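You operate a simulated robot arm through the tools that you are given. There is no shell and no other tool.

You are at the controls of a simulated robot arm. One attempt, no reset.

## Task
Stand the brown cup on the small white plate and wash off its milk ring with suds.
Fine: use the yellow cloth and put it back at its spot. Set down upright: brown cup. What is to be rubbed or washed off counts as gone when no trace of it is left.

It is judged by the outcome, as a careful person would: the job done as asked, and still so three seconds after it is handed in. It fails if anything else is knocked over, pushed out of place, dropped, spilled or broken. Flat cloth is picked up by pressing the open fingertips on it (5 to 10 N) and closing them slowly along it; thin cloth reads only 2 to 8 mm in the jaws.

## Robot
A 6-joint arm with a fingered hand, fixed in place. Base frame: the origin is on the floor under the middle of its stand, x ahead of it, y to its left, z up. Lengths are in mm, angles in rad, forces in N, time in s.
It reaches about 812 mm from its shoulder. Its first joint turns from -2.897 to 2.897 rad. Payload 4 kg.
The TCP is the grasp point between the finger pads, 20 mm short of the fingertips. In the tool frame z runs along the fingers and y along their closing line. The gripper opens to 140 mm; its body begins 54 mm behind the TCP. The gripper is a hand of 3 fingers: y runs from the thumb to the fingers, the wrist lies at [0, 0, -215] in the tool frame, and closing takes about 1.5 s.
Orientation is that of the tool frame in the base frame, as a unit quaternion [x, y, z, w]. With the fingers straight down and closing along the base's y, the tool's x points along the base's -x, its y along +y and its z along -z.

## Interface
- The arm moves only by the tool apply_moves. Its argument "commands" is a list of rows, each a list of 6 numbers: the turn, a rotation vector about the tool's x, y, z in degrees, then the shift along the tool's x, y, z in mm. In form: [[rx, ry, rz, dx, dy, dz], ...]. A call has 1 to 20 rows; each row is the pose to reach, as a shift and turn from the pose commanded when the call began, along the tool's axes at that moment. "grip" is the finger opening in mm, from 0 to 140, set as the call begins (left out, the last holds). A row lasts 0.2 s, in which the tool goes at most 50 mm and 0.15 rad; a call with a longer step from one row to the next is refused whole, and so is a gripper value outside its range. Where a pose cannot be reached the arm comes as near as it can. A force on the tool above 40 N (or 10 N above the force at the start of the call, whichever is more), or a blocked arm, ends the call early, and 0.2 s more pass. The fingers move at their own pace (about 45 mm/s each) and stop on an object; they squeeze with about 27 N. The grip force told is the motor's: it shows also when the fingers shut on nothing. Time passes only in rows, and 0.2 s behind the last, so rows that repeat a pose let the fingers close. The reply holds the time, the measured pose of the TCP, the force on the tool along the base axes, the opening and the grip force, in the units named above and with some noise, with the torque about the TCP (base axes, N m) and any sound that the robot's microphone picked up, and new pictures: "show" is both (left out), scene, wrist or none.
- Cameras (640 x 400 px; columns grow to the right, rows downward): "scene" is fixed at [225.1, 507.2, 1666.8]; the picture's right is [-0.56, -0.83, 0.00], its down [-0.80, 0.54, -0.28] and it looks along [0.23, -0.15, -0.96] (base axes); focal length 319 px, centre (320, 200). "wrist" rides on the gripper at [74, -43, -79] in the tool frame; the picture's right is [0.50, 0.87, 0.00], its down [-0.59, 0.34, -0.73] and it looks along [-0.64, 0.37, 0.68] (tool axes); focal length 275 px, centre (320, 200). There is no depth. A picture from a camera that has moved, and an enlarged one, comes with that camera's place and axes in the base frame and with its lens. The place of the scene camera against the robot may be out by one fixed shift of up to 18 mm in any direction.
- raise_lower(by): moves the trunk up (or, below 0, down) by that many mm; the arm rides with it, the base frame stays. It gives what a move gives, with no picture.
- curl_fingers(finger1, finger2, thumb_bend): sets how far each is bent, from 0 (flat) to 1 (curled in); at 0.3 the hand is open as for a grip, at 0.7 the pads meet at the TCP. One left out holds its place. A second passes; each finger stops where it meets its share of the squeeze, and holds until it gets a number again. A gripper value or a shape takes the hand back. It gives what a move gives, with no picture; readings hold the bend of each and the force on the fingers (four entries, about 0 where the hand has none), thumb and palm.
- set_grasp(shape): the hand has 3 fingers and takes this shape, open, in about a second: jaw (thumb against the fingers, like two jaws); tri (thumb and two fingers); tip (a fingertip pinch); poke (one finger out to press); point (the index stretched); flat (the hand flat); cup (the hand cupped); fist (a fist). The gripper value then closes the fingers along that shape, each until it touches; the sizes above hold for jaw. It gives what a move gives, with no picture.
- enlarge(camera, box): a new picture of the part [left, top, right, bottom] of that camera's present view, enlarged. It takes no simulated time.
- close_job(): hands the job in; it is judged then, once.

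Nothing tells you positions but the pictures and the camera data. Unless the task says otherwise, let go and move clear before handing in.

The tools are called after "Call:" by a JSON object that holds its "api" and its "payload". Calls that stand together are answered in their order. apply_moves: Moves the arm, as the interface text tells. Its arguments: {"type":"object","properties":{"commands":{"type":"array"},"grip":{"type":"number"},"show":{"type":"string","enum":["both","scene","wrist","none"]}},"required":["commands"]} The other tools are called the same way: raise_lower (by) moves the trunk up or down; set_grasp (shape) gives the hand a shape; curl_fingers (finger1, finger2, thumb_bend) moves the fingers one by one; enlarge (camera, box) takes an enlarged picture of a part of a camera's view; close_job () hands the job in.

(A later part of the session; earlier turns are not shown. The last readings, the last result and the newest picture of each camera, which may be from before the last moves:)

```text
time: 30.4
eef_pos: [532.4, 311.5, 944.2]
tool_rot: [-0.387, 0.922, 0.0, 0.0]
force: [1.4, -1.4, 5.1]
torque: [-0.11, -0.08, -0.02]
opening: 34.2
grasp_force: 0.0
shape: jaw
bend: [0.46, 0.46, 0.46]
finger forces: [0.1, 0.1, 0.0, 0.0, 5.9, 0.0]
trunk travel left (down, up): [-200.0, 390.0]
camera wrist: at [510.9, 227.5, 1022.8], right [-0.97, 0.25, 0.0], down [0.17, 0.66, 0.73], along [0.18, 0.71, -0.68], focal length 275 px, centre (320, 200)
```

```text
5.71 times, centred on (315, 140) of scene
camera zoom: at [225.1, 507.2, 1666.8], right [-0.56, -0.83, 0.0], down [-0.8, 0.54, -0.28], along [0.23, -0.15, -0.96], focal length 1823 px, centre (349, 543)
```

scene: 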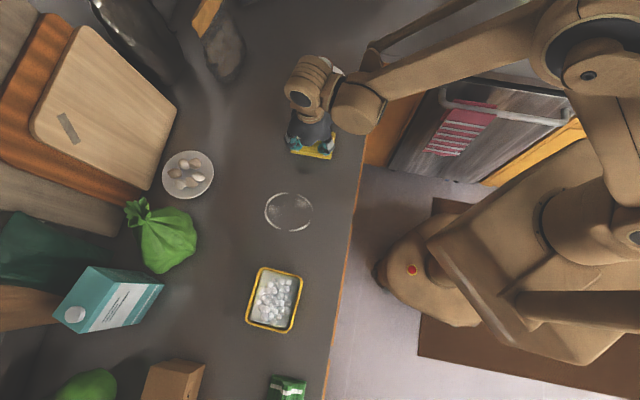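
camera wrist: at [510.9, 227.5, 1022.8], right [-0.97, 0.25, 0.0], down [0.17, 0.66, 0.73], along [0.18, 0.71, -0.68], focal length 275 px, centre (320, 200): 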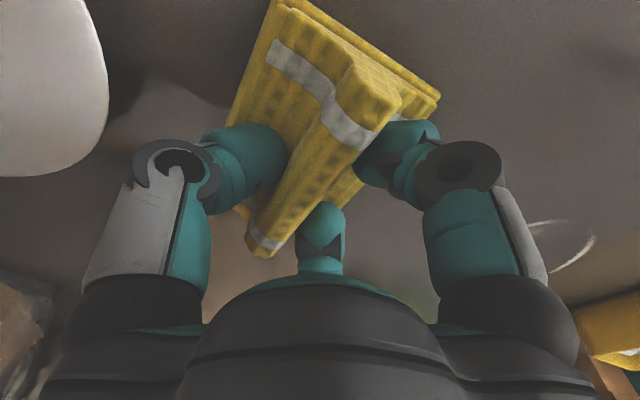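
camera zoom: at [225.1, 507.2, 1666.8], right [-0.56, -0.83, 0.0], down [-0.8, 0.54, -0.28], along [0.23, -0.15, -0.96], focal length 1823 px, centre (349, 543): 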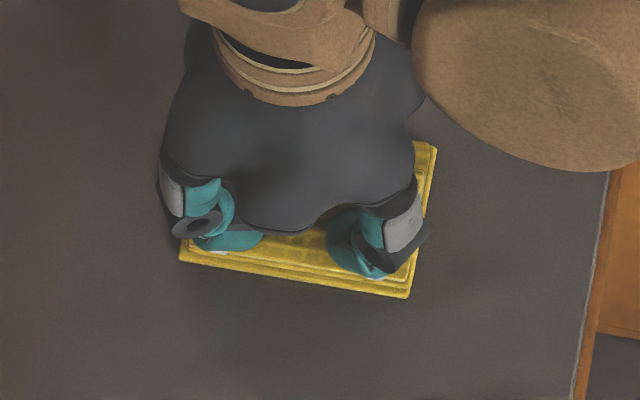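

The cloth is now about 8 mm toward the thumb side, which I'll correct when I put it back. I'll re-centre the hand over the ridge and then close fully.

Call:
{"api": "apply_moves", "payload": {"commands": [[0, 0, 0, 0, 0, -3], [0, 0, 0, 0, -2.5, -4], [0, 0, 0, 0, -5, -4], [0, 0, 0, 0, -5, -2], [0, 0, 0, 0, -5, -0.5], [0, 0, 0, 0, -5, -0.5]], "grip": 40, "show": "wrist"}}

```text
time: 31.8
eef_pos: [536.9, 307.6, 945.4]
tool_rot: [-0.387, 0.922, 0.0, 0.0]
force: [0.6, 0.1, 1.5]
torque: [0.03, -0.01, 0.04]
opening: 39.9
grasp_force: 0.0
shape: jaw
bend: [0.44, 0.44, 0.43]
finger forces: [0.1, 0.0, 0.1, 0.0, 0.7, 0.0]
trunk travel left (down, up): [-200.0, 390.0]
camera wrist: at [513.9, 224.5, 1023.2], right [-0.97, 0.25, 0.0], down [0.17, 0.66, 0.73], along [0.18, 0.71, -0.68], focal length 275 px, centre (320, 200)
```

wrist: 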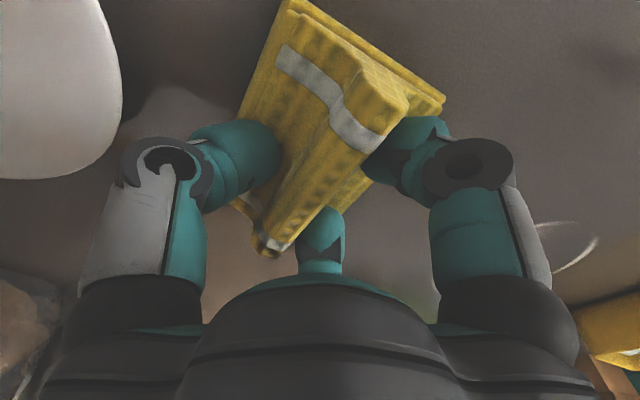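

Call:
{"api": "apply_moves", "payload": {"commands": [[0, 0, 0, 0, 0, 0], [0, 0, 0, 0, 0, 0], [0, 0, 0, 0, 0, 0], [0, 0, 0, 0, 0, 0], [0, 0, 0, 0, 0, 0], [0, 0, 0, 0, 0, 0], [0, 0, 0, 0, 0, 0], [0, 0, 0, 0, 0, 0]], "grip": 5}}

```text
time: 33.6
eef_pos: [535.7, 308.6, 943.8]
tool_rot: [-0.387, 0.922, 0.0, 0.001]
force: [-0.8, 0.7, 2.3]
torque: [-0.05, -0.05, -0.01]
opening: 29.5
grasp_force: 27.1
shape: jaw
bend: [0.99, 0.99, 0.46]
finger forces: [16.7, 17.1, 0.0, 0.0, 33.0, 0.0]
trunk travel left (down, up): [-200.0, 390.0]
camera wrist: at [513.8, 224.6, 1023.3], right [-0.97, 0.25, 0.0], down [0.17, 0.66, 0.73], along [0.18, 0.71, -0.68], focal length 275 px, centre (320, 200)
```

scene: 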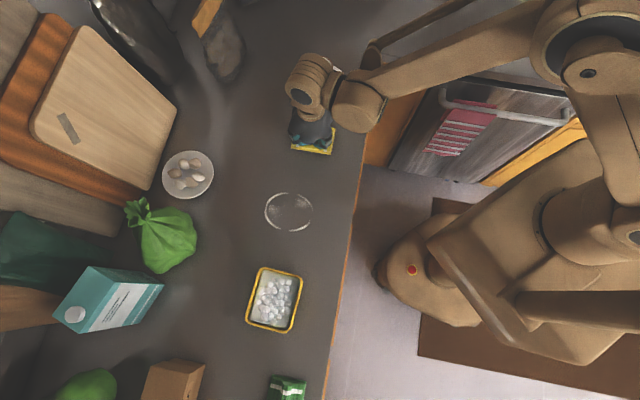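
wrist: 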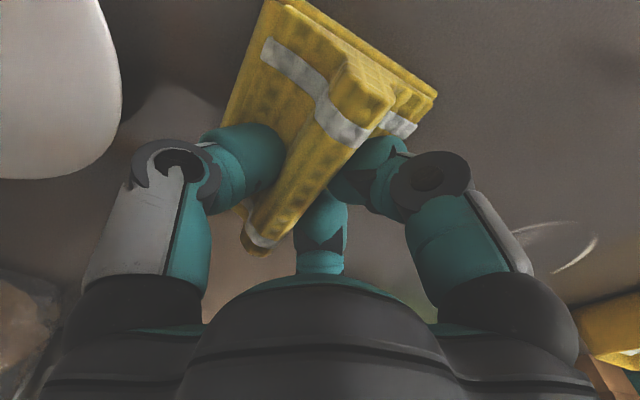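

The fingers grip the ridge with balanced forces, thumb 33 N against 17 + 17 N. I'll check how far the cloth moved, then lift.

Call:
{"api": "enlarge", "payload": {"camera": "scene", "box": [270, 105, 360, 175]}}

Call:
{"api": "apply_moves", "payload": {"commands": [[0, 0, 0, 0, 0, -5], [0, 0, 0, 0, 0, -15], [0, 0, 0, 0, 0, -30], [0, 0, 0, 0, 0, -50], [0, 0, 0, 0, 0, -70], [0, 0, 0, 0, 0, -90], [0, 0, 0, 0, 0, -90]]}}

```text
5.71 times, centred on (315, 140) of scene
camera zoom: at [225.1, 507.2, 1666.8], right [-0.56, -0.83, 0.0], down [-0.8, 0.54, -0.28], along [0.23, -0.15, -0.96], focal length 1823 px, centre (349, 543)
```

zoom: 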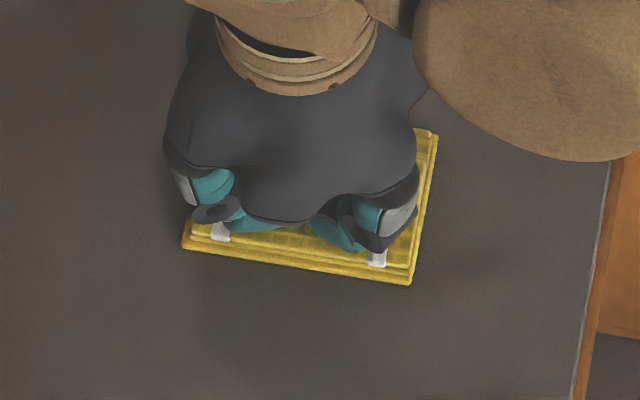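

```text
time: 35.2
eef_pos: [536.9, 309.7, 1034.6]
tool_rot: [-0.387, 0.922, 0.0, -0.001]
force: [0.1, -0.1, 0.2]
torque: [-0.02, 0.0, -0.01]
opening: 29.5
grasp_force: 27.2
shape: jaw
bend: [0.99, 0.99, 0.46]
finger forces: [15.7, 15.6, 0.0, 0.0, 31.6, 0.1]
trunk travel left (down, up): [-200.0, 390.0]
camera wrist: at [514.5, 225.9, 1113.4], right [-0.97, 0.25, 0.0], down [0.17, 0.66, 0.73], along [0.18, 0.71, -0.68], focal length 275 px, centre (320, 200)
```

scene: 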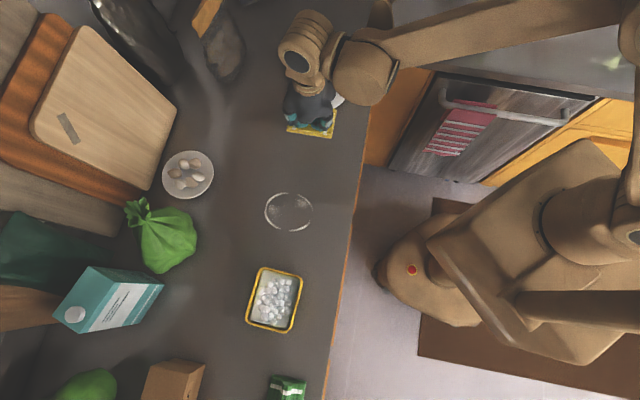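
wrist: 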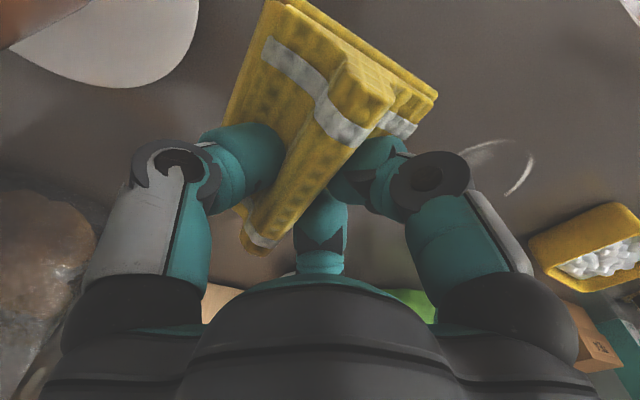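

The cloth came up cleanly. It had slid about (12.7, −9.1) mm while being gripped, so the put-back hand position will be near (523.5, 317.4). Now I'll move over toward the suds tray for a clear look.

Call:
{"api": "apply_moves", "payload": {"commands": [[0, 0, 0, -7, 20, -15], [0, 0, 0, -15, 45, -30], [0, 0, 0, -23, 70, -45], [0, 0, 0, -32, 95, -45], [0, 0, 0, -40, 120, -45], [0, 0, 0, -48, 145, -45], [0, 0, 0, -57, 170, -45], [0, 0, 0, -65, 195, -45], [0, 0, 0, -74, 220, -45], [0, 0, 0, -80, 238, -45], [0, 0, 0, -82, 244.6, -45], [0, 0, 0, -82, 244.6, -45]]}}

```text
time: 37.8
eef_pos: [419.2, 537.5, 1079.1]
tool_rot: [-0.386, 0.922, -0.001, 0.0]
force: [0.3, 0.3, -0.2]
torque: [0.03, 0.01, -0.04]
opening: 29.2
grasp_force: 27.2
shape: jaw
bend: [0.99, 0.99, 0.46]
finger forces: [15.7, 15.6, 0.0, 0.0, 31.2, 0.0]
trunk travel left (down, up): [-200.0, 390.0]
camera wrist: at [397.4, 454.0, 1157.5], right [-0.97, 0.25, 0.0], down [0.17, 0.66, 0.73], along [0.18, 0.71, -0.68], focal length 275 px, centre (320, 200)
```

scene: 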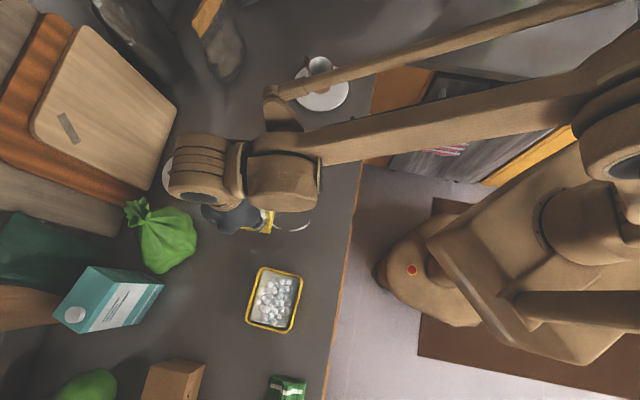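
wrist: 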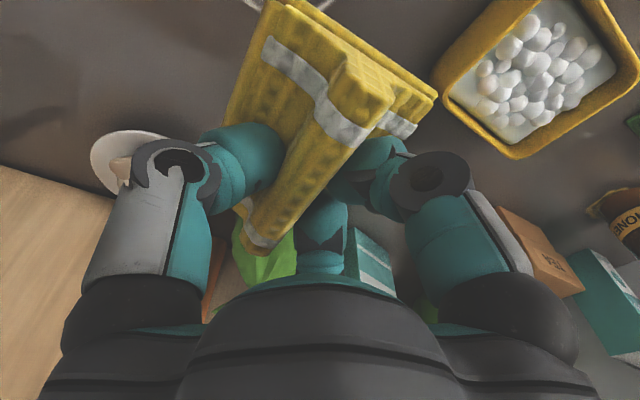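

Call:
{"api": "enlarge", "payload": {"camera": "wrist", "box": [420, 0, 640, 170]}}

Call:
{"api": "enlarge", "payload": {"camera": "scene", "box": [235, 255, 315, 345]}}

Call:
{"api": "enlarge", "payload": {"camera": "scene", "box": [280, 40, 380, 130]}}

```text
2.35 times, centred on (530, 85) of wrist
camera zoom: at [397.4, 454.0, 1157.5], right [-0.97, 0.25, 0.0], down [0.17, 0.66, 0.73], along [0.18, 0.71, -0.68], focal length 648 px, centre (-174, 471)
```

zoom: 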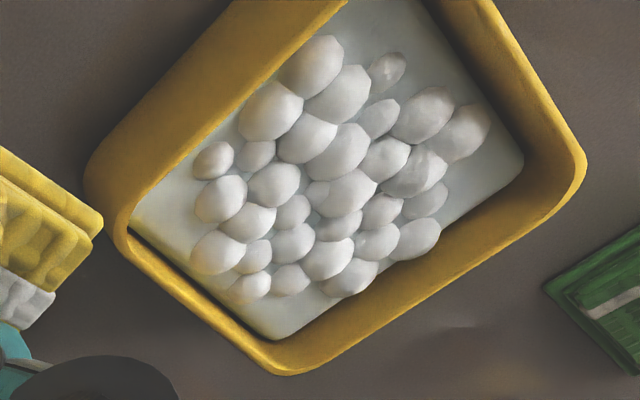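

```text
4.44 times, centred on (275, 300) of scene
camera zoom: at [225.1, 507.2, 1666.8], right [-0.56, -0.83, 0.0], down [-0.8, 0.54, -0.28], along [0.23, -0.15, -0.96], focal length 1418 px, centre (520, -244)
```

zoom: 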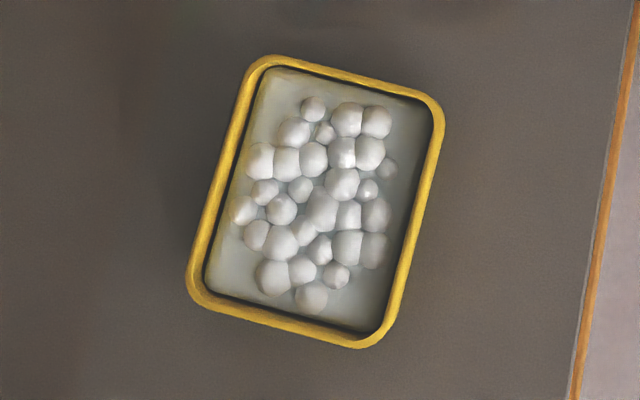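

```text
4.44 times, centred on (330, 85) of scene
camera zoom: at [225.1, 507.2, 1666.8], right [-0.56, -0.83, 0.0], down [-0.8, 0.54, -0.28], along [0.23, -0.15, -0.96], focal length 1418 px, centre (276, 711)
```

zoom: 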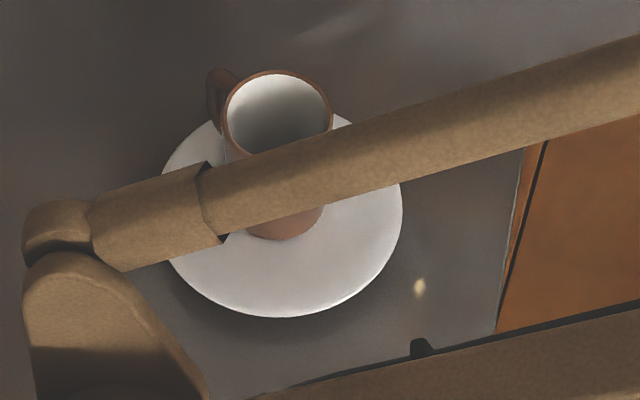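

The suds tray is about 97×110 mm outside, its centre is near (257, 589), its long side points toward 133°, and the rim is near z 948. The 105×75 mm cloth won't fit in flat, so I'll tilt the hand and dip one end at a time. First I'll hover above the tray with the tilt set.

Call:
{"api": "apply_moves", "payload": {"commands": [[0, 0, 0, 9, 18, 2], [0, 0, 0, 20, 40, 5], [0, 0, 0, 31, 62, 8], [0, 0, 0, 43, 85, 11], [0, 5, 0, 55, 108, 14], [0, 10, 0, 66, 130, 17], [0, 15, 0, 76, 150, 19], [0, 20, 0, 82, 162, 19], [0, 20, 0, 82, 162, 19], [0, 20, 0, 82, 162, 19]]}}

```text
time: 40.0
eef_pos: [246.0, 594.4, 1061.1]
tool_rot: [-0.381, 0.908, -0.067, -0.161]
force: [0.2, -0.3, -0.1]
torque: [0.02, 0.0, -0.01]
opening: 28.9
grasp_force: 27.5
shape: jaw
bend: [0.99, 0.99, 0.46]
finger forces: [15.8, 15.7, 0.0, 0.0, 31.6, 0.0]
trunk travel left (down, up): [-200.0, 390.0]
camera wrist: at [245.8, 532.6, 1159.9], right [-0.95, 0.27, 0.17], down [0.32, 0.81, 0.49], along [-0.01, 0.52, -0.86], focal length 275 px, centre (320, 200)
```

scene: 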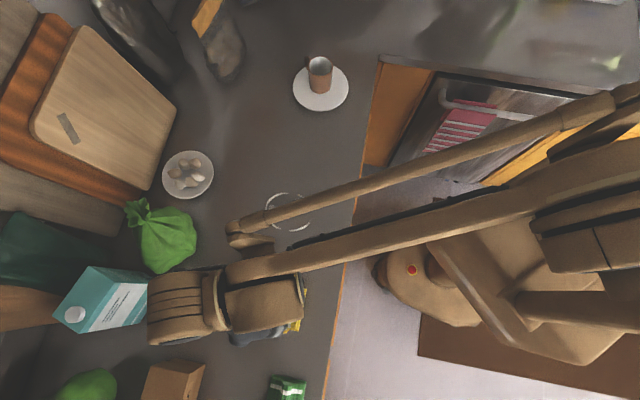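
wrist: 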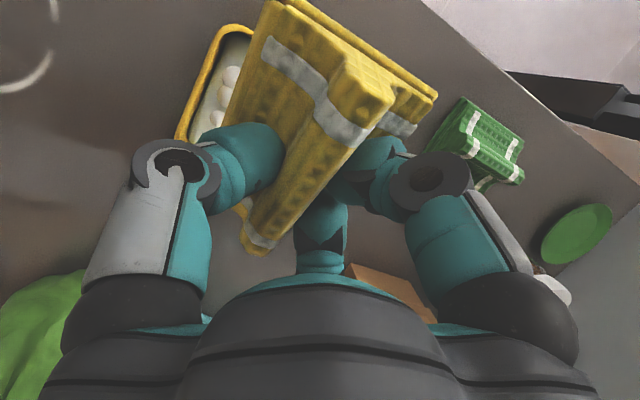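

Call:
{"api": "enlarge", "payload": {"camera": "wrist", "box": [160, 0, 480, 260]}}

Call:
{"api": "enlarge", "payload": {"camera": "scene", "box": [220, 240, 340, 350]}}

```text
1.54 times, centred on (320, 130) of wrist
camera zoom: at [245.8, 532.6, 1159.9], right [-0.95, 0.27, 0.17], down [0.32, 0.81, 0.49], along [-0.01, 0.52, -0.86], focal length 424 px, centre (320, 308)
```

zoom: 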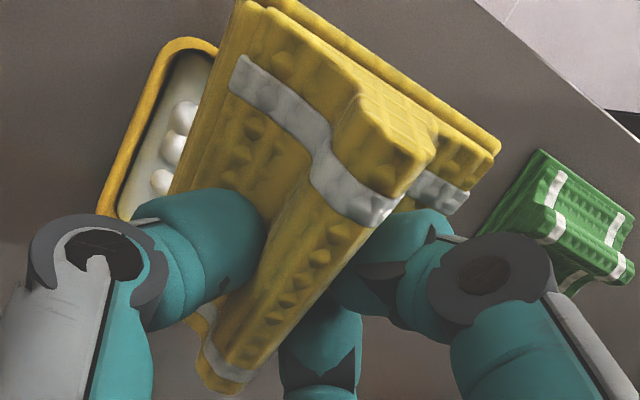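

```text
3.64 times, centred on (280, 295) of scene
camera zoom: at [225.1, 507.2, 1666.8], right [-0.56, -0.83, 0.0], down [-0.8, 0.54, -0.28], along [0.23, -0.15, -0.96], focal length 1160 px, centre (466, -146)
```

zoom: 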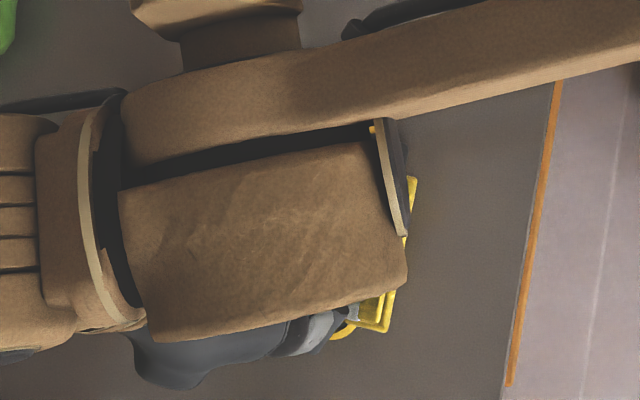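

The tray's edge shows to the left of the cloth and agrees with my position estimate. I'll make a small correction and lower the tilted cloth's low end toward the suds.

Call:
{"api": "apply_moves", "payload": {"commands": [[0, 0, 0, 1.9, -1.5, 6], [0, 0, 0, 0.3, -3, 15], [0, 0, 0, -4.8, -3, 25], [0, 0, 0, -9, -3, 36], [0, 0, 0, -13, -3, 46], [0, 0, 0, -16, -3, 56], [0, 0, 0, -16, -3, 56]]}}

```text
time: 41.6
eef_pos: [245.1, 589.3, 1001.8]
tool_rot: [-0.381, 0.908, -0.067, -0.16]
force: [0.1, 0.0, -1.0]
torque: [0.02, 0.01, 0.02]
opening: 29.6
grasp_force: 27.2
shape: jaw
bend: [0.99, 0.99, 0.46]
finger forces: [15.9, 15.8, 0.1, 0.0, 31.5, 0.1]
trunk travel left (down, up): [-200.0, 390.0]
camera wrist: at [245.5, 527.2, 1101.8], right [-0.95, 0.27, 0.17], down [0.32, 0.81, 0.49], along [-0.01, 0.52, -0.86], focal length 275 px, centre (320, 200)
```

scene: 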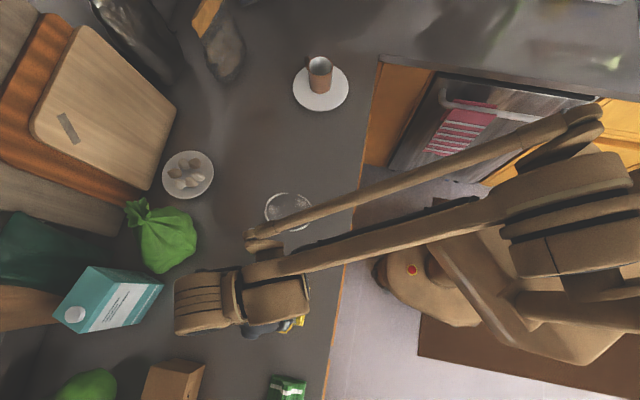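
wrist: 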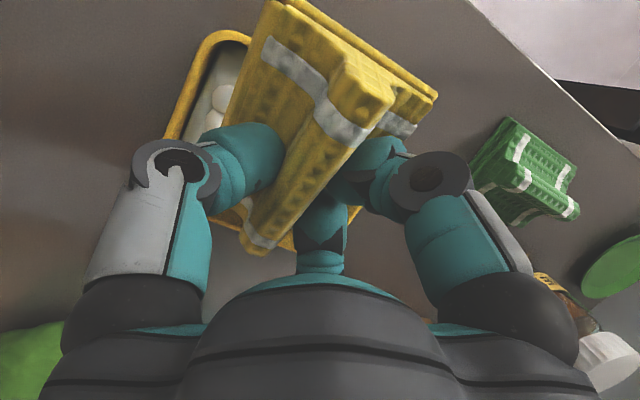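

Call:
{"api": "enlarge", "payload": {"camera": "wrist", "box": [140, 10, 460, 270]}}

Call:
{"api": "enlarge", "payload": {"camera": "wrist", "box": [150, 170, 400, 270]}}

Call:
{"api": "enlarge", "payload": {"camera": "scene", "box": [220, 250, 340, 350]}}

```text
1.54 times, centred on (300, 140) of wrist
camera zoom: at [245.5, 527.2, 1101.8], right [-0.95, 0.27, 0.17], down [0.32, 0.81, 0.49], along [-0.01, 0.52, -0.86], focal length 424 px, centre (351, 292)
```

zoom: 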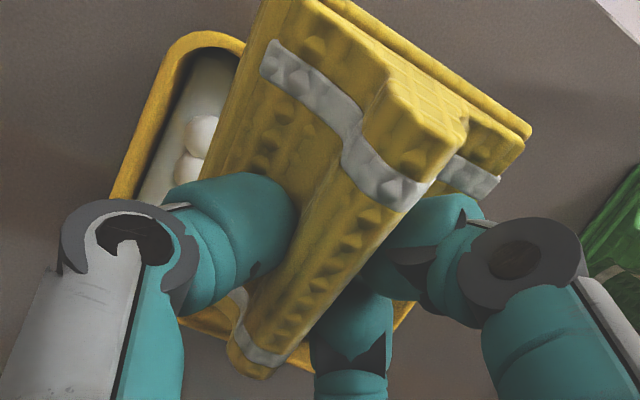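

```text
2.56 times, centred on (275, 220) of wrist
camera zoom: at [245.5, 527.2, 1101.8], right [-0.95, 0.27, 0.17], down [0.32, 0.81, 0.49], along [-0.01, 0.52, -0.86], focal length 705 px, centre (435, 149)
```

zoom: 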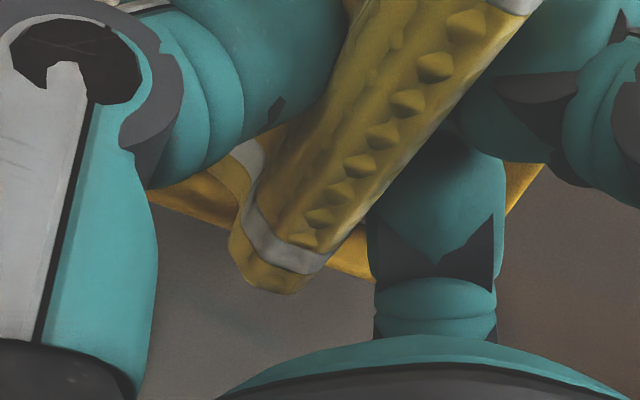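

```text
4.00 times, centred on (280, 300) of scene
camera zoom: at [225.1, 507.2, 1666.8], right [-0.56, -0.83, 0.0], down [-0.8, 0.54, -0.28], along [0.23, -0.15, -0.96], focal length 1276 px, centre (480, -200)
```

zoom: 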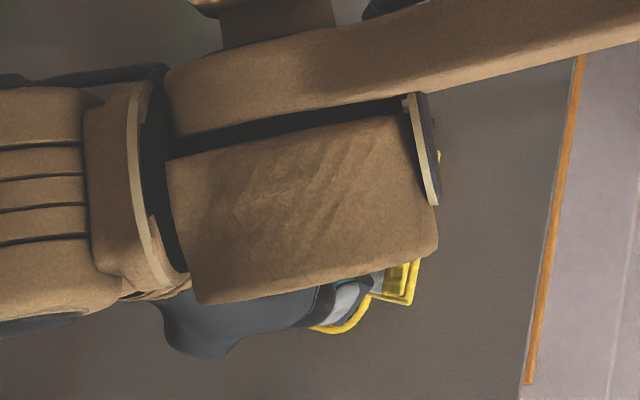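

The cloth's low end is about 10 mm inside the far rim and level with it. I'll lower it in small steps into the suds.

Call:
{"api": "apply_moves", "payload": {"commands": [[0, 0, 0, -0.7, 0, 1.9], [0, 0, 0, -1.4, 0, 3.8], [0, 0, 0, -2, 0, 5.6], [0, 0, 0, -2.7, 0, 7.5], [0, 0, 0, -2.7, 0, 7.5]], "show": "wrist"}}

```text
time: 42.8
eef_pos: [244.7, 587.1, 994.8]
tool_rot: [-0.381, 0.908, -0.067, -0.16]
force: [-3.4, -0.5, 7.8]
torque: [-0.08, -0.4, -0.02]
opening: 29.0
grasp_force: 26.9
shape: jaw
bend: [0.98, 0.99, 0.46]
finger forces: [16.7, 20.0, 0.0, 0.0, 42.1, 0.0]
trunk travel left (down, up): [-200.0, 390.0]
camera wrist: at [244.6, 525.9, 1094.5], right [-0.95, 0.27, 0.17], down [0.32, 0.81, 0.49], along [-0.01, 0.52, -0.86], focal length 275 px, centre (320, 200)
```

wrist: 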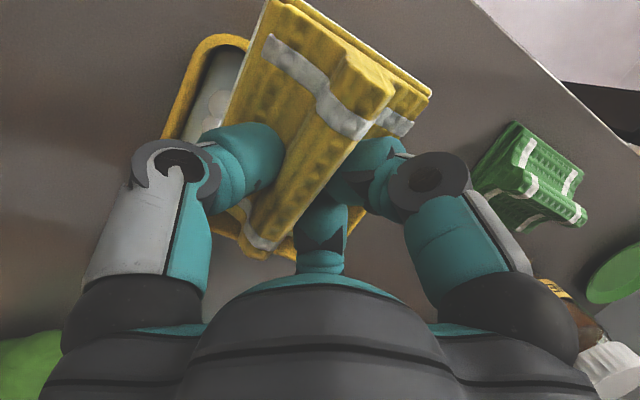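

There's 8 N of contact, and the cloth's underside now shows a whitish edge. I'll enlarge to see whether suds have been taken up.

Call:
{"api": "enlarge", "payload": {"camera": "wrist", "box": [150, 0, 450, 270]}}

Call:
{"api": "enlarge", "payload": {"camera": "wrist", "box": [300, 0, 450, 120]}}

Call:
{"api": "enlarge", "payload": {"camera": "scene", "box": [220, 250, 340, 350]}}

```text
1.48 times, centred on (300, 135) of wrist
camera zoom: at [244.6, 525.9, 1094.5], right [-0.95, 0.27, 0.17], down [0.32, 0.81, 0.49], along [-0.01, 0.52, -0.86], focal length 408 px, centre (350, 296)
```

zoom: 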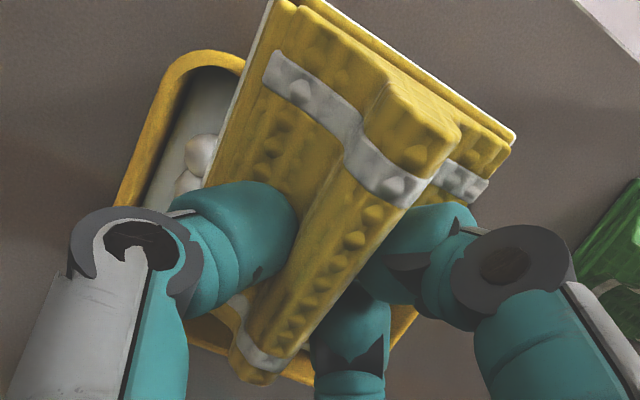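

```text
3.33 times, centred on (375, 60) of wrist
camera zoom: at [244.6, 525.9, 1094.5], right [-0.95, 0.27, 0.17], down [0.32, 0.81, 0.49], along [-0.01, 0.52, -0.86], focal length 918 px, centre (137, 667)
```

zoom: 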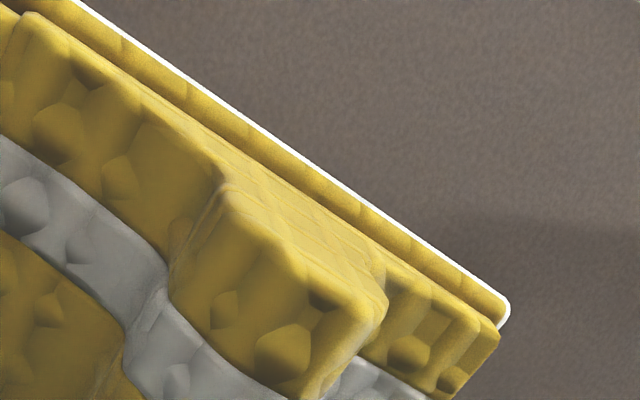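

```text
4.00 times, centred on (280, 300) of scene
camera zoom: at [225.1, 507.2, 1666.8], right [-0.56, -0.83, 0.0], down [-0.8, 0.54, -0.28], along [0.23, -0.15, -0.96], focal length 1276 px, centre (480, -200)
```

zoom: 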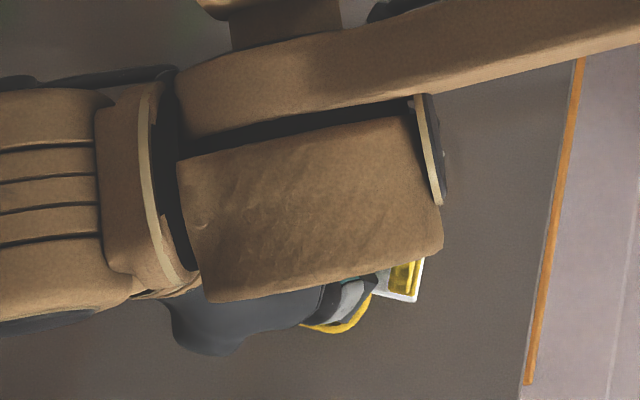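

A white film of suds now covers the cloth's underside, so it's soaped. I'll lift straight out and level the hand.

Call:
{"api": "apply_moves", "payload": {"commands": [[0, 0, 0, 1.7, 0, -4.7], [0, 0, 0, 5.1, 0, -14], [0, 0, 0, 10.3, 0, -28], [0, 0, 0, 17, 0, -47], [0, 0, 0, 24, 0, -66], [0, 0, 0, 27.4, 0, -75], [0, -6, 0, 27.4, 0, -75], [0, -13, 0, 27.4, 0, -75], [0, -20, 0, 27.4, 0, -75], [0, -20, 0, 27.4, 0, -75]]}}

```text
time: 45.0
eef_pos: [245.6, 588.9, 1073.5]
tool_rot: [-0.387, 0.922, 0.0, 0.001]
force: [0.7, -0.5, -0.8]
torque: [-0.04, 0.02, 0.03]
opening: 28.5
grasp_force: 27.8
shape: jaw
bend: [0.98, 0.99, 0.46]
finger forces: [16.4, 16.3, 0.0, 0.1, 32.8, 0.0]
trunk travel left (down, up): [-200.0, 390.0]
camera wrist: at [223.3, 505.2, 1152.4], right [-0.97, 0.25, 0.0], down [0.17, 0.66, 0.73], along [0.18, 0.71, -0.68], focal length 275 px, centre (320, 200)
```

scene: 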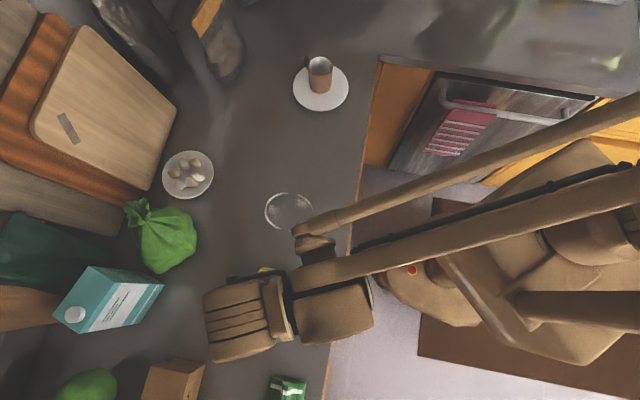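
wrist: 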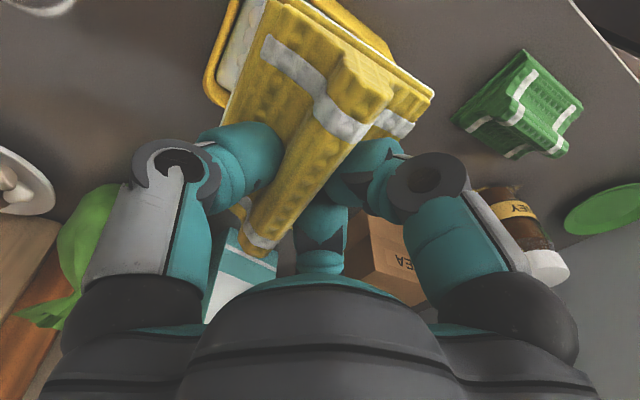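

The soaped cloth is level and still well gripped. Next I'll carry it over the ring centre at (410, 453) and come down to just above the counter.

Call:
{"api": "apply_moves", "payload": {"commands": [[0, 0, 0, -2, -20, 0], [0, 0, 0, -4, -45, 0], [0, 0, 0, -6, -70, 0], [0, 0, 0, -8, -95, 5], [0, 0, 0, -10, -120, 15], [0, 0, 0, -12, -145, 30], [0, 0, 0, -14, -170, 48], [0, 0, 0, -16, -190, 65], [0, 0, 0, -17, -202, 80], [0, 0, 0, -17, -202, 90], [0, 0, 0, -17, -202, 90]]}}

```text
time: 47.4
eef_pos: [402.4, 458.3, 985.2]
tool_rot: [-0.387, 0.922, 0.0, 0.0]
force: [0.5, -0.1, 0.2]
torque: [-0.02, -0.03, 0.05]
opening: 28.6
grasp_force: 28.0
shape: jaw
bend: [0.98, 0.99, 0.46]
finger forces: [16.4, 16.3, 0.0, 0.0, 32.7, 0.0]
trunk travel left (down, up): [-200.0, 390.0]
camera wrist: at [379.5, 374.6, 1063.4], right [-0.97, 0.25, 0.0], down [0.17, 0.66, 0.73], along [0.18, 0.71, -0.68], focal length 275 px, centre (320, 200)
```

scene: 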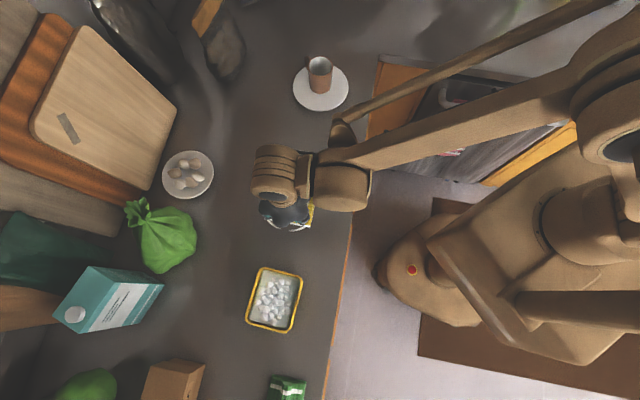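
wrist: 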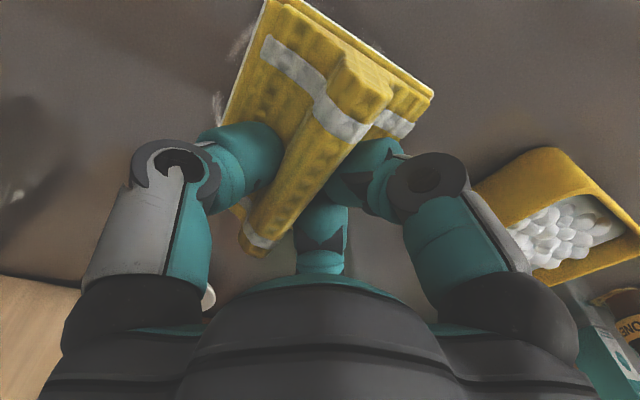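

The cloth is over the ring, with bits of the ring peeking out beside it, so the centring looks right. I'll lower it to contact.

Call:
{"api": "apply_moves", "payload": {"commands": [[0, 0, 0, 0, 0, 12], [0, 0, 0, 0, 0, 24], [0, 0, 0, 0, 0, 32], [0, 0, 0, 0, 0, 36], [0, 0, 0, 0, 0, 38], [0, 0, 0, 0, 0, 39.5], [0, 0, 0, 0, 0, 39.5]], "show": "none"}}

```text
time: 49.0
eef_pos: [401.7, 458.2, 944.9]
tool_rot: [-0.386, 0.922, -0.001, 0.0]
force: [0.4, 2.1, 6.2]
torque: [-0.23, -0.18, 0.01]
opening: 28.6
grasp_force: 26.9
shape: jaw
bend: [0.99, 0.99, 0.46]
finger forces: [19.1, 16.6, 0.0, 0.0, 37.5, 0.1]
trunk travel left (down, up): [-200.0, 390.0]
```

Contact is at 6 N. I'll press slightly more and rub in overlapping strokes across the whole ring area.

Call:
{"api": "apply_moves", "payload": {"commands": [[0, 0, 0, -5, 10, 0.4], [0, 0, 0, -14, 25, 0.4], [0, 0, 0, -14, 42, 0.4], [0, 0, 0, -14, 25, 0.4], [0, 0, 0, -14, 5, 0.4], [0, 0, 0, -14, -15, 0.4], [0, 0, 0, -14, -32, 0.4], [0, 0, 0, -14, -42, 0.4], [0, 0, 0, 0, -42, 0.4], [0, 0, 0, 14, -42, 0.4], [0, 0, 0, 14, -25, 0.4], [0, 0, 0, 14, -5, 0.4], [0, 0, 0, 14, 15, 0.4], [0, 0, 0, 14, 32, 0.4], [0, 0, 0, 14, 42, 0.4], [0, 0, 0, 0, 42, 0.4], [0, 0, 0, 0, 25, 0.4], [0, 0, 0, 0, 10, 0.4], [0, 0, 0, 0, 0, 0.4], [0, 0, 0, 0, 0, 0.4]]}}

```text
time: 53.2
eef_pos: [400.1, 458.0, 943.8]
tool_rot: [-0.387, 0.922, 0.0, 0.0]
force: [-4.8, 4.6, 9.8]
torque: [-0.23, -0.16, -0.04]
opening: 28.4
grasp_force: 27.2
shape: jaw
bend: [0.98, 0.99, 0.46]
finger forces: [22.9, 19.7, 0.1, 0.0, 44.4, 0.0]
trunk travel left (down, up): [-200.0, 390.0]
camera wrist: at [378.0, 374.2, 1023.2], right [-0.97, 0.25, 0.0], down [0.17, 0.66, 0.73], along [0.18, 0.71, -0.68], focal length 275 px, centre (320, 200)
```

scene: 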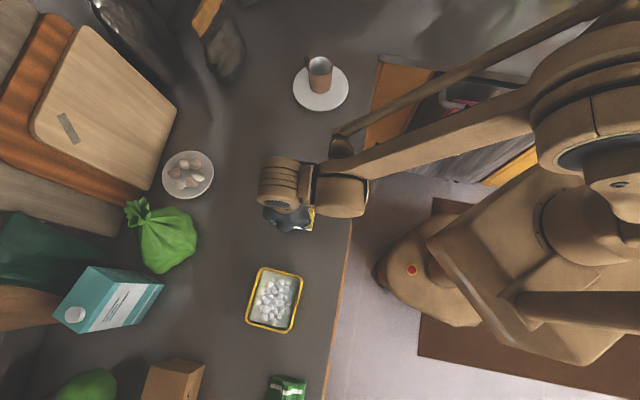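
wrist: 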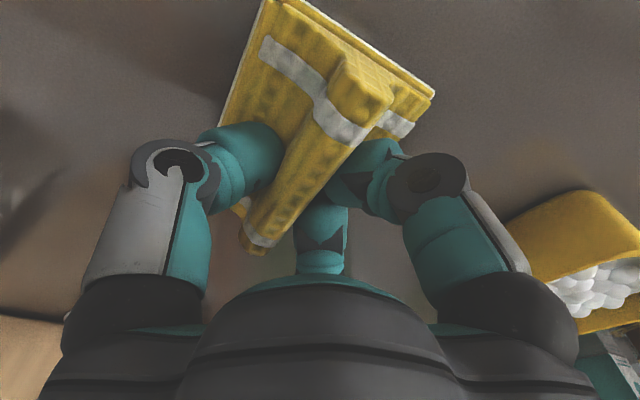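

The first pass is done. I'll add a second pass of crosswise strokes for full coverage.

Call:
{"api": "apply_moves", "payload": {"commands": [[0, 0, 0, -12, -12, 0], [0, 0, 0, -30, -28, 0], [0, 0, 0, -15, -32, 0], [0, 0, 0, 3, -32, 0], [0, 0, 0, 20, -32, 0], [0, 0, 0, 30, -28, 0], [0, 0, 0, 32, -12, 0], [0, 0, 0, 20, 0, 0], [0, 0, 0, 0, 0, 0], [0, 0, 0, -20, 0, 0], [0, 0, 0, -32, 8, 0], [0, 0, 0, -30, 24, 0], [0, 0, 0, -15, 32, 0], [0, 0, 0, 3, 32, 0], [0, 0, 0, 20, 32, 0], [0, 0, 0, 30, 24, 0], [0, 0, 0, 18, 12, 0], [0, 0, 0, 5, 3, 0], [0, 0, 0, 0, 0, 0]], "show": "wrist"}}

```text
time: 57.2
eef_pos: [400.4, 457.8, 943.5]
tool_rot: [-0.387, 0.922, 0.0, 0.0]
force: [-3.5, 0.3, 6.1]
torque: [-0.25, -0.1, -0.16]
opening: 28.8
grasp_force: 26.9
shape: jaw
bend: [0.98, 0.99, 0.45]
finger forces: [20.7, 17.1, 0.1, 0.0, 43.1, 0.0]
trunk travel left (down, up): [-200.0, 390.0]
camera wrist: at [378.5, 374.4, 1023.3], right [-0.97, 0.25, 0.0], down [0.17, 0.66, 0.73], along [0.18, 0.71, -0.68], focal length 275 px, centre (320, 200)
```

wrist: 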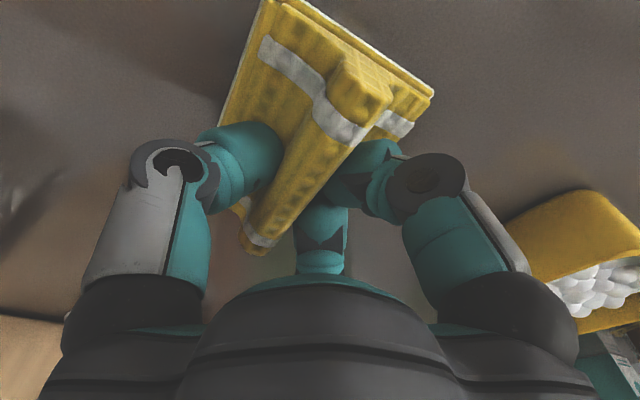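

Next I'll lift off and move back toward the cloth's home spot, so the scene camera can see the ring area.

Call:
{"api": "apply_moves", "payload": {"commands": [[0, 0, 0, 0, 0, -8], [0, 0, 0, 0, 0, -25], [0, 0, 0, 0, 0, -45], [0, 0, 0, 1, -12, -60], [0, 0, 0, 3, -35, -66], [0, 0, 0, 5, -60, -66], [0, 0, 0, 7, -85, -66], [0, 0, 0, 9, -110, -66], [0, 0, 0, 11, -135, -66], [0, 0, 0, 13, -160, -66], [0, 0, 0, 14, -178, -66], [0, 0, 0, 14, -186, -66], [0, 0, 0, 14, -186, -66], [0, 0, 0, 14, -186, -66]]}}

Call:
{"api": "enlarge", "payload": {"camera": "scene", "box": [240, 170, 350, 250]}}

Call:
{"api": "enlarge", "payload": {"camera": "scene", "box": [270, 105, 360, 175]}}

Call:
{"api": "enlarge", "payload": {"camera": "scene", "box": [235, 255, 315, 345]}}

```text
time: 60.2
eef_pos: [523.5, 318.8, 1010.0]
tool_rot: [-0.386, 0.922, 0.0, 0.0]
force: [0.5, 0.2, 0.0]
torque: [-0.02, 0.05, 0.02]
opening: 28.7
grasp_force: 27.0
shape: jaw
bend: [0.99, 0.99, 0.45]
finger forces: [15.7, 16.0, 0.0, 0.0, 31.6, 0.0]
trunk travel left (down, up): [-200.0, 390.0]
camera wrist: at [501.7, 234.5, 1089.1], right [-0.97, 0.25, 0.0], down [0.17, 0.66, 0.73], along [0.18, 0.71, -0.68], focal length 275 px, centre (320, 200)
```

scene: 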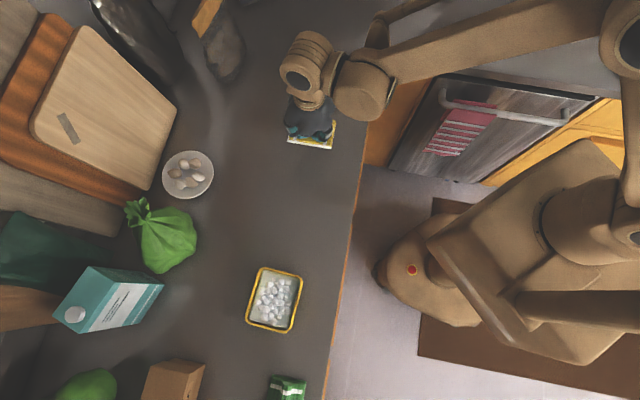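
wrist: 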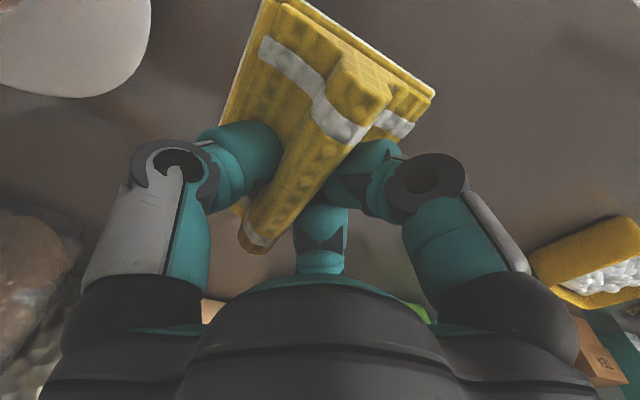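

```text
5.00 times, centred on (295, 210) of scene
camera zoom: at [225.1, 507.2, 1666.8], right [-0.56, -0.83, 0.0], down [-0.8, 0.54, -0.28], along [0.23, -0.15, -0.96], focal length 1595 px, centre (445, 150)
```

zoom: 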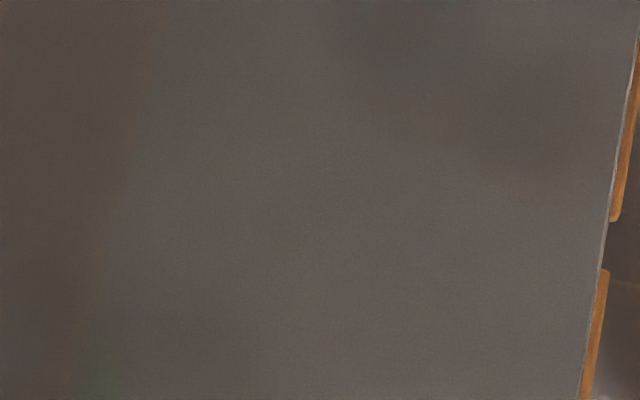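

```text
5.71 times, centred on (315, 140) of scene
camera zoom: at [225.1, 507.2, 1666.8], right [-0.56, -0.83, 0.0], down [-0.8, 0.54, -0.28], along [0.23, -0.15, -0.96], focal length 1823 px, centre (349, 543)
```

zoom: 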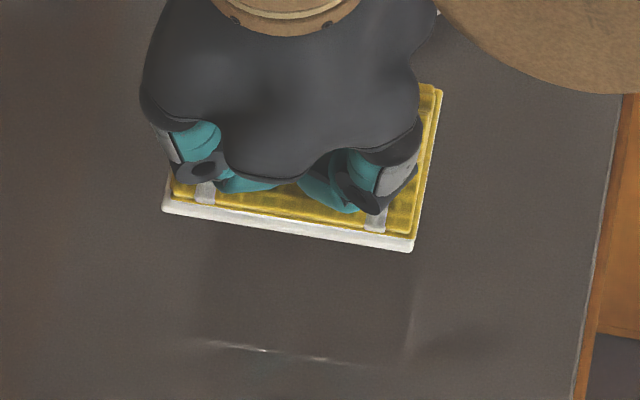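

```text
4.44 times, centred on (275, 300) of scene
camera zoom: at [225.1, 507.2, 1666.8], right [-0.56, -0.83, 0.0], down [-0.8, 0.54, -0.28], along [0.23, -0.15, -0.96], focal length 1418 px, centre (520, -244)
```

zoom: 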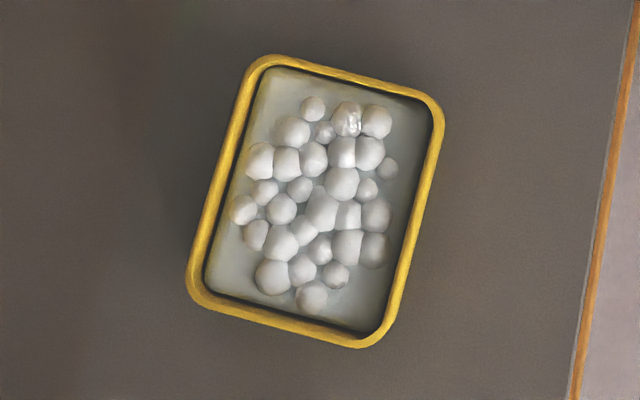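

The ring and its smudges are completely gone, and the tray hasn't moved. I'll lower the cloth to just above its home spot and compare with the original view.

Call:
{"api": "apply_moves", "payload": {"commands": [[0, 0, 0, 0.5, -0.7, 12], [0, 0, 0, 1, -1, 26], [0, 0, 0, 1, -1, 40], [0, 0, 0, 1, -1, 52], [0, 0, 0, 1, -1, 60], [0, 0, 0, 1, -1, 62], [0, 0, 0, 1, -1, 62]]}}

Call:
{"api": "enlarge", "payload": {"camera": "scene", "box": [270, 105, 360, 175]}}

```text
time: 61.8
eef_pos: [524.5, 317.0, 948.2]
tool_rot: [-0.386, 0.922, 0.001, 0.0]
force: [0.3, -0.2, -0.9]
torque: [-0.03, 0.02, 0.03]
opening: 28.4
grasp_force: 26.9
shape: jaw
bend: [0.99, 0.99, 0.45]
finger forces: [15.6, 16.0, 0.0, 0.1, 31.6, 0.1]
trunk travel left (down, up): [-200.0, 390.0]
camera wrist: at [502.1, 233.1, 1027.0], right [-0.97, 0.25, 0.0], down [0.17, 0.66, 0.73], along [0.18, 0.71, -0.68], focal length 275 px, centre (320, 200)
```

scene: 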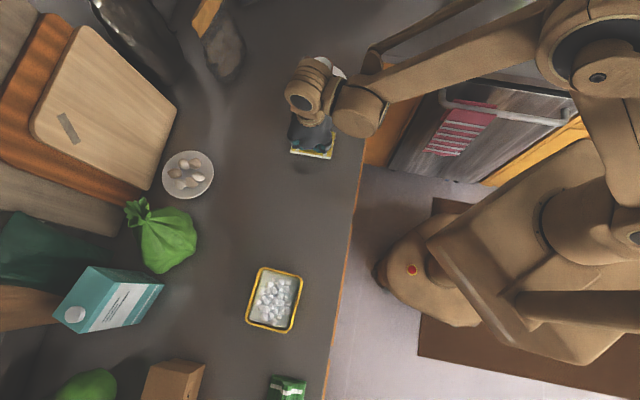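
wrist: 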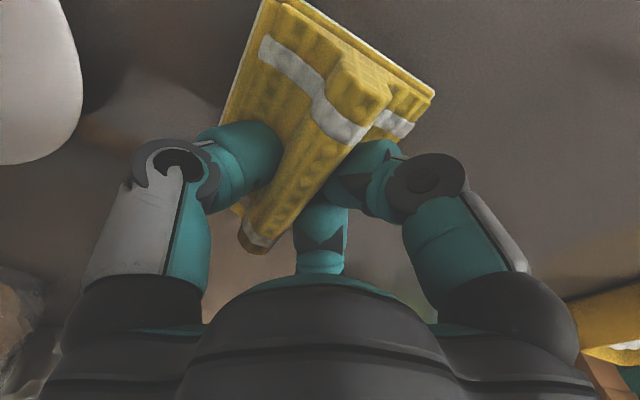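

```text
5.71 times, centred on (315, 140) of scene
camera zoom: at [225.1, 507.2, 1666.8], right [-0.56, -0.83, 0.0], down [-0.8, 0.54, -0.28], along [0.23, -0.15, -0.96], focal length 1823 px, centre (349, 543)
```

zoom: 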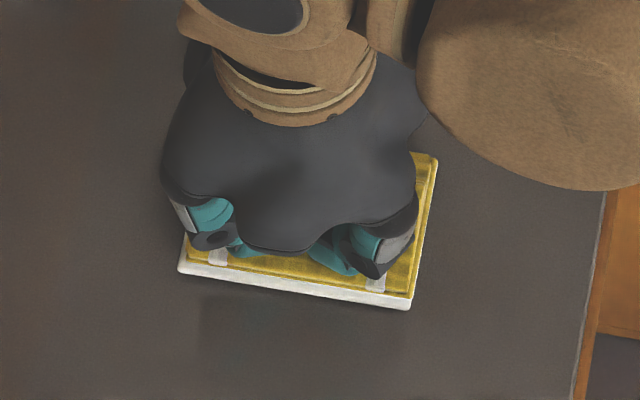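

The cloth is within about 2 mm of its original outline. I'll nudge it and set it down.

Call:
{"api": "apply_moves", "payload": {"commands": [[0, 0, 0, 0, 2, 0], [0, 0, 0, 0, 2, 1.5], [0, 0, 0, 0, 2, 3], [0, 0, 0, 0, 2, 4], [0, 0, 0, 0, 2, 4]], "show": "none"}}

Call:
{"api": "enlarge", "payload": {"camera": "scene", "box": [270, 105, 360, 175]}}

```text
time: 63.0
eef_pos: [523.7, 318.8, 944.7]
tool_rot: [-0.387, 0.922, 0.001, -0.001]
force: [1.0, 1.8, 10.1]
torque: [-0.32, -0.35, 0.08]
opening: 28.5
grasp_force: 27.3
shape: jaw
bend: [0.98, 0.99, 0.45]
finger forces: [17.4, 18.3, 0.0, 0.0, 42.2, 0.0]
trunk travel left (down, up): [-200.0, 390.0]
```

```text
5.71 times, centred on (315, 140) of scene
camera zoom: at [225.1, 507.2, 1666.8], right [-0.56, -0.83, 0.0], down [-0.8, 0.54, -0.28], along [0.23, -0.15, -0.96], focal length 1823 px, centre (349, 543)
```

zoom: 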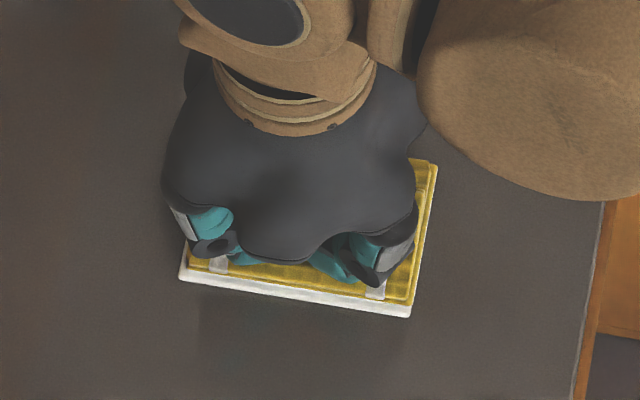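

The outline now matches the original position. I'll ease the pressure and open the hand gently.

Call:
{"api": "apply_moves", "payload": {"commands": [[0, 0, 0, 0, 0, -0.5], [0, 0, 0, 0, 0, -0.5], [0, 0, 0, 0, 0, -0.5]], "grip": 36, "show": "wrist"}}

Call:
{"api": "enlarge", "payload": {"camera": "scene", "box": [270, 105, 360, 175]}}

```text
time: 63.8
eef_pos: [522.9, 318.4, 945.6]
tool_rot: [-0.387, 0.922, -0.001, 0.0]
force: [0.6, 1.2, -0.6]
torque: [-0.01, -0.03, 0.0]
opening: 36.0
grasp_force: 0.1
shape: jaw
bend: [0.46, 0.46, 0.45]
finger forces: [0.0, 0.1, 0.0, 0.0, 0.1, 0.1]
trunk travel left (down, up): [-200.0, 390.0]
camera wrist: at [500.9, 234.3, 1023.6], right [-0.97, 0.25, 0.0], down [0.17, 0.66, 0.73], along [0.18, 0.71, -0.68], focal length 275 px, centre (320, 200)
```

wrist: 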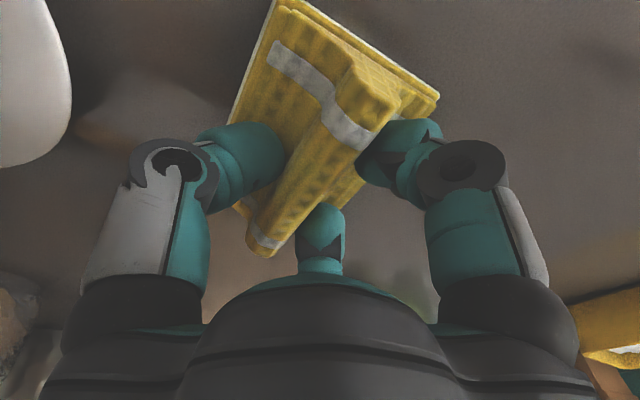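

```text
5.71 times, centred on (315, 140) of scene
camera zoom: at [225.1, 507.2, 1666.8], right [-0.56, -0.83, 0.0], down [-0.8, 0.54, -0.28], along [0.23, -0.15, -0.96], focal length 1823 px, centre (349, 543)
```

zoom: 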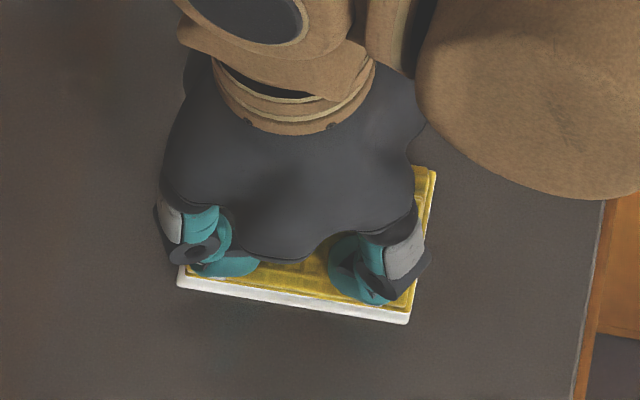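

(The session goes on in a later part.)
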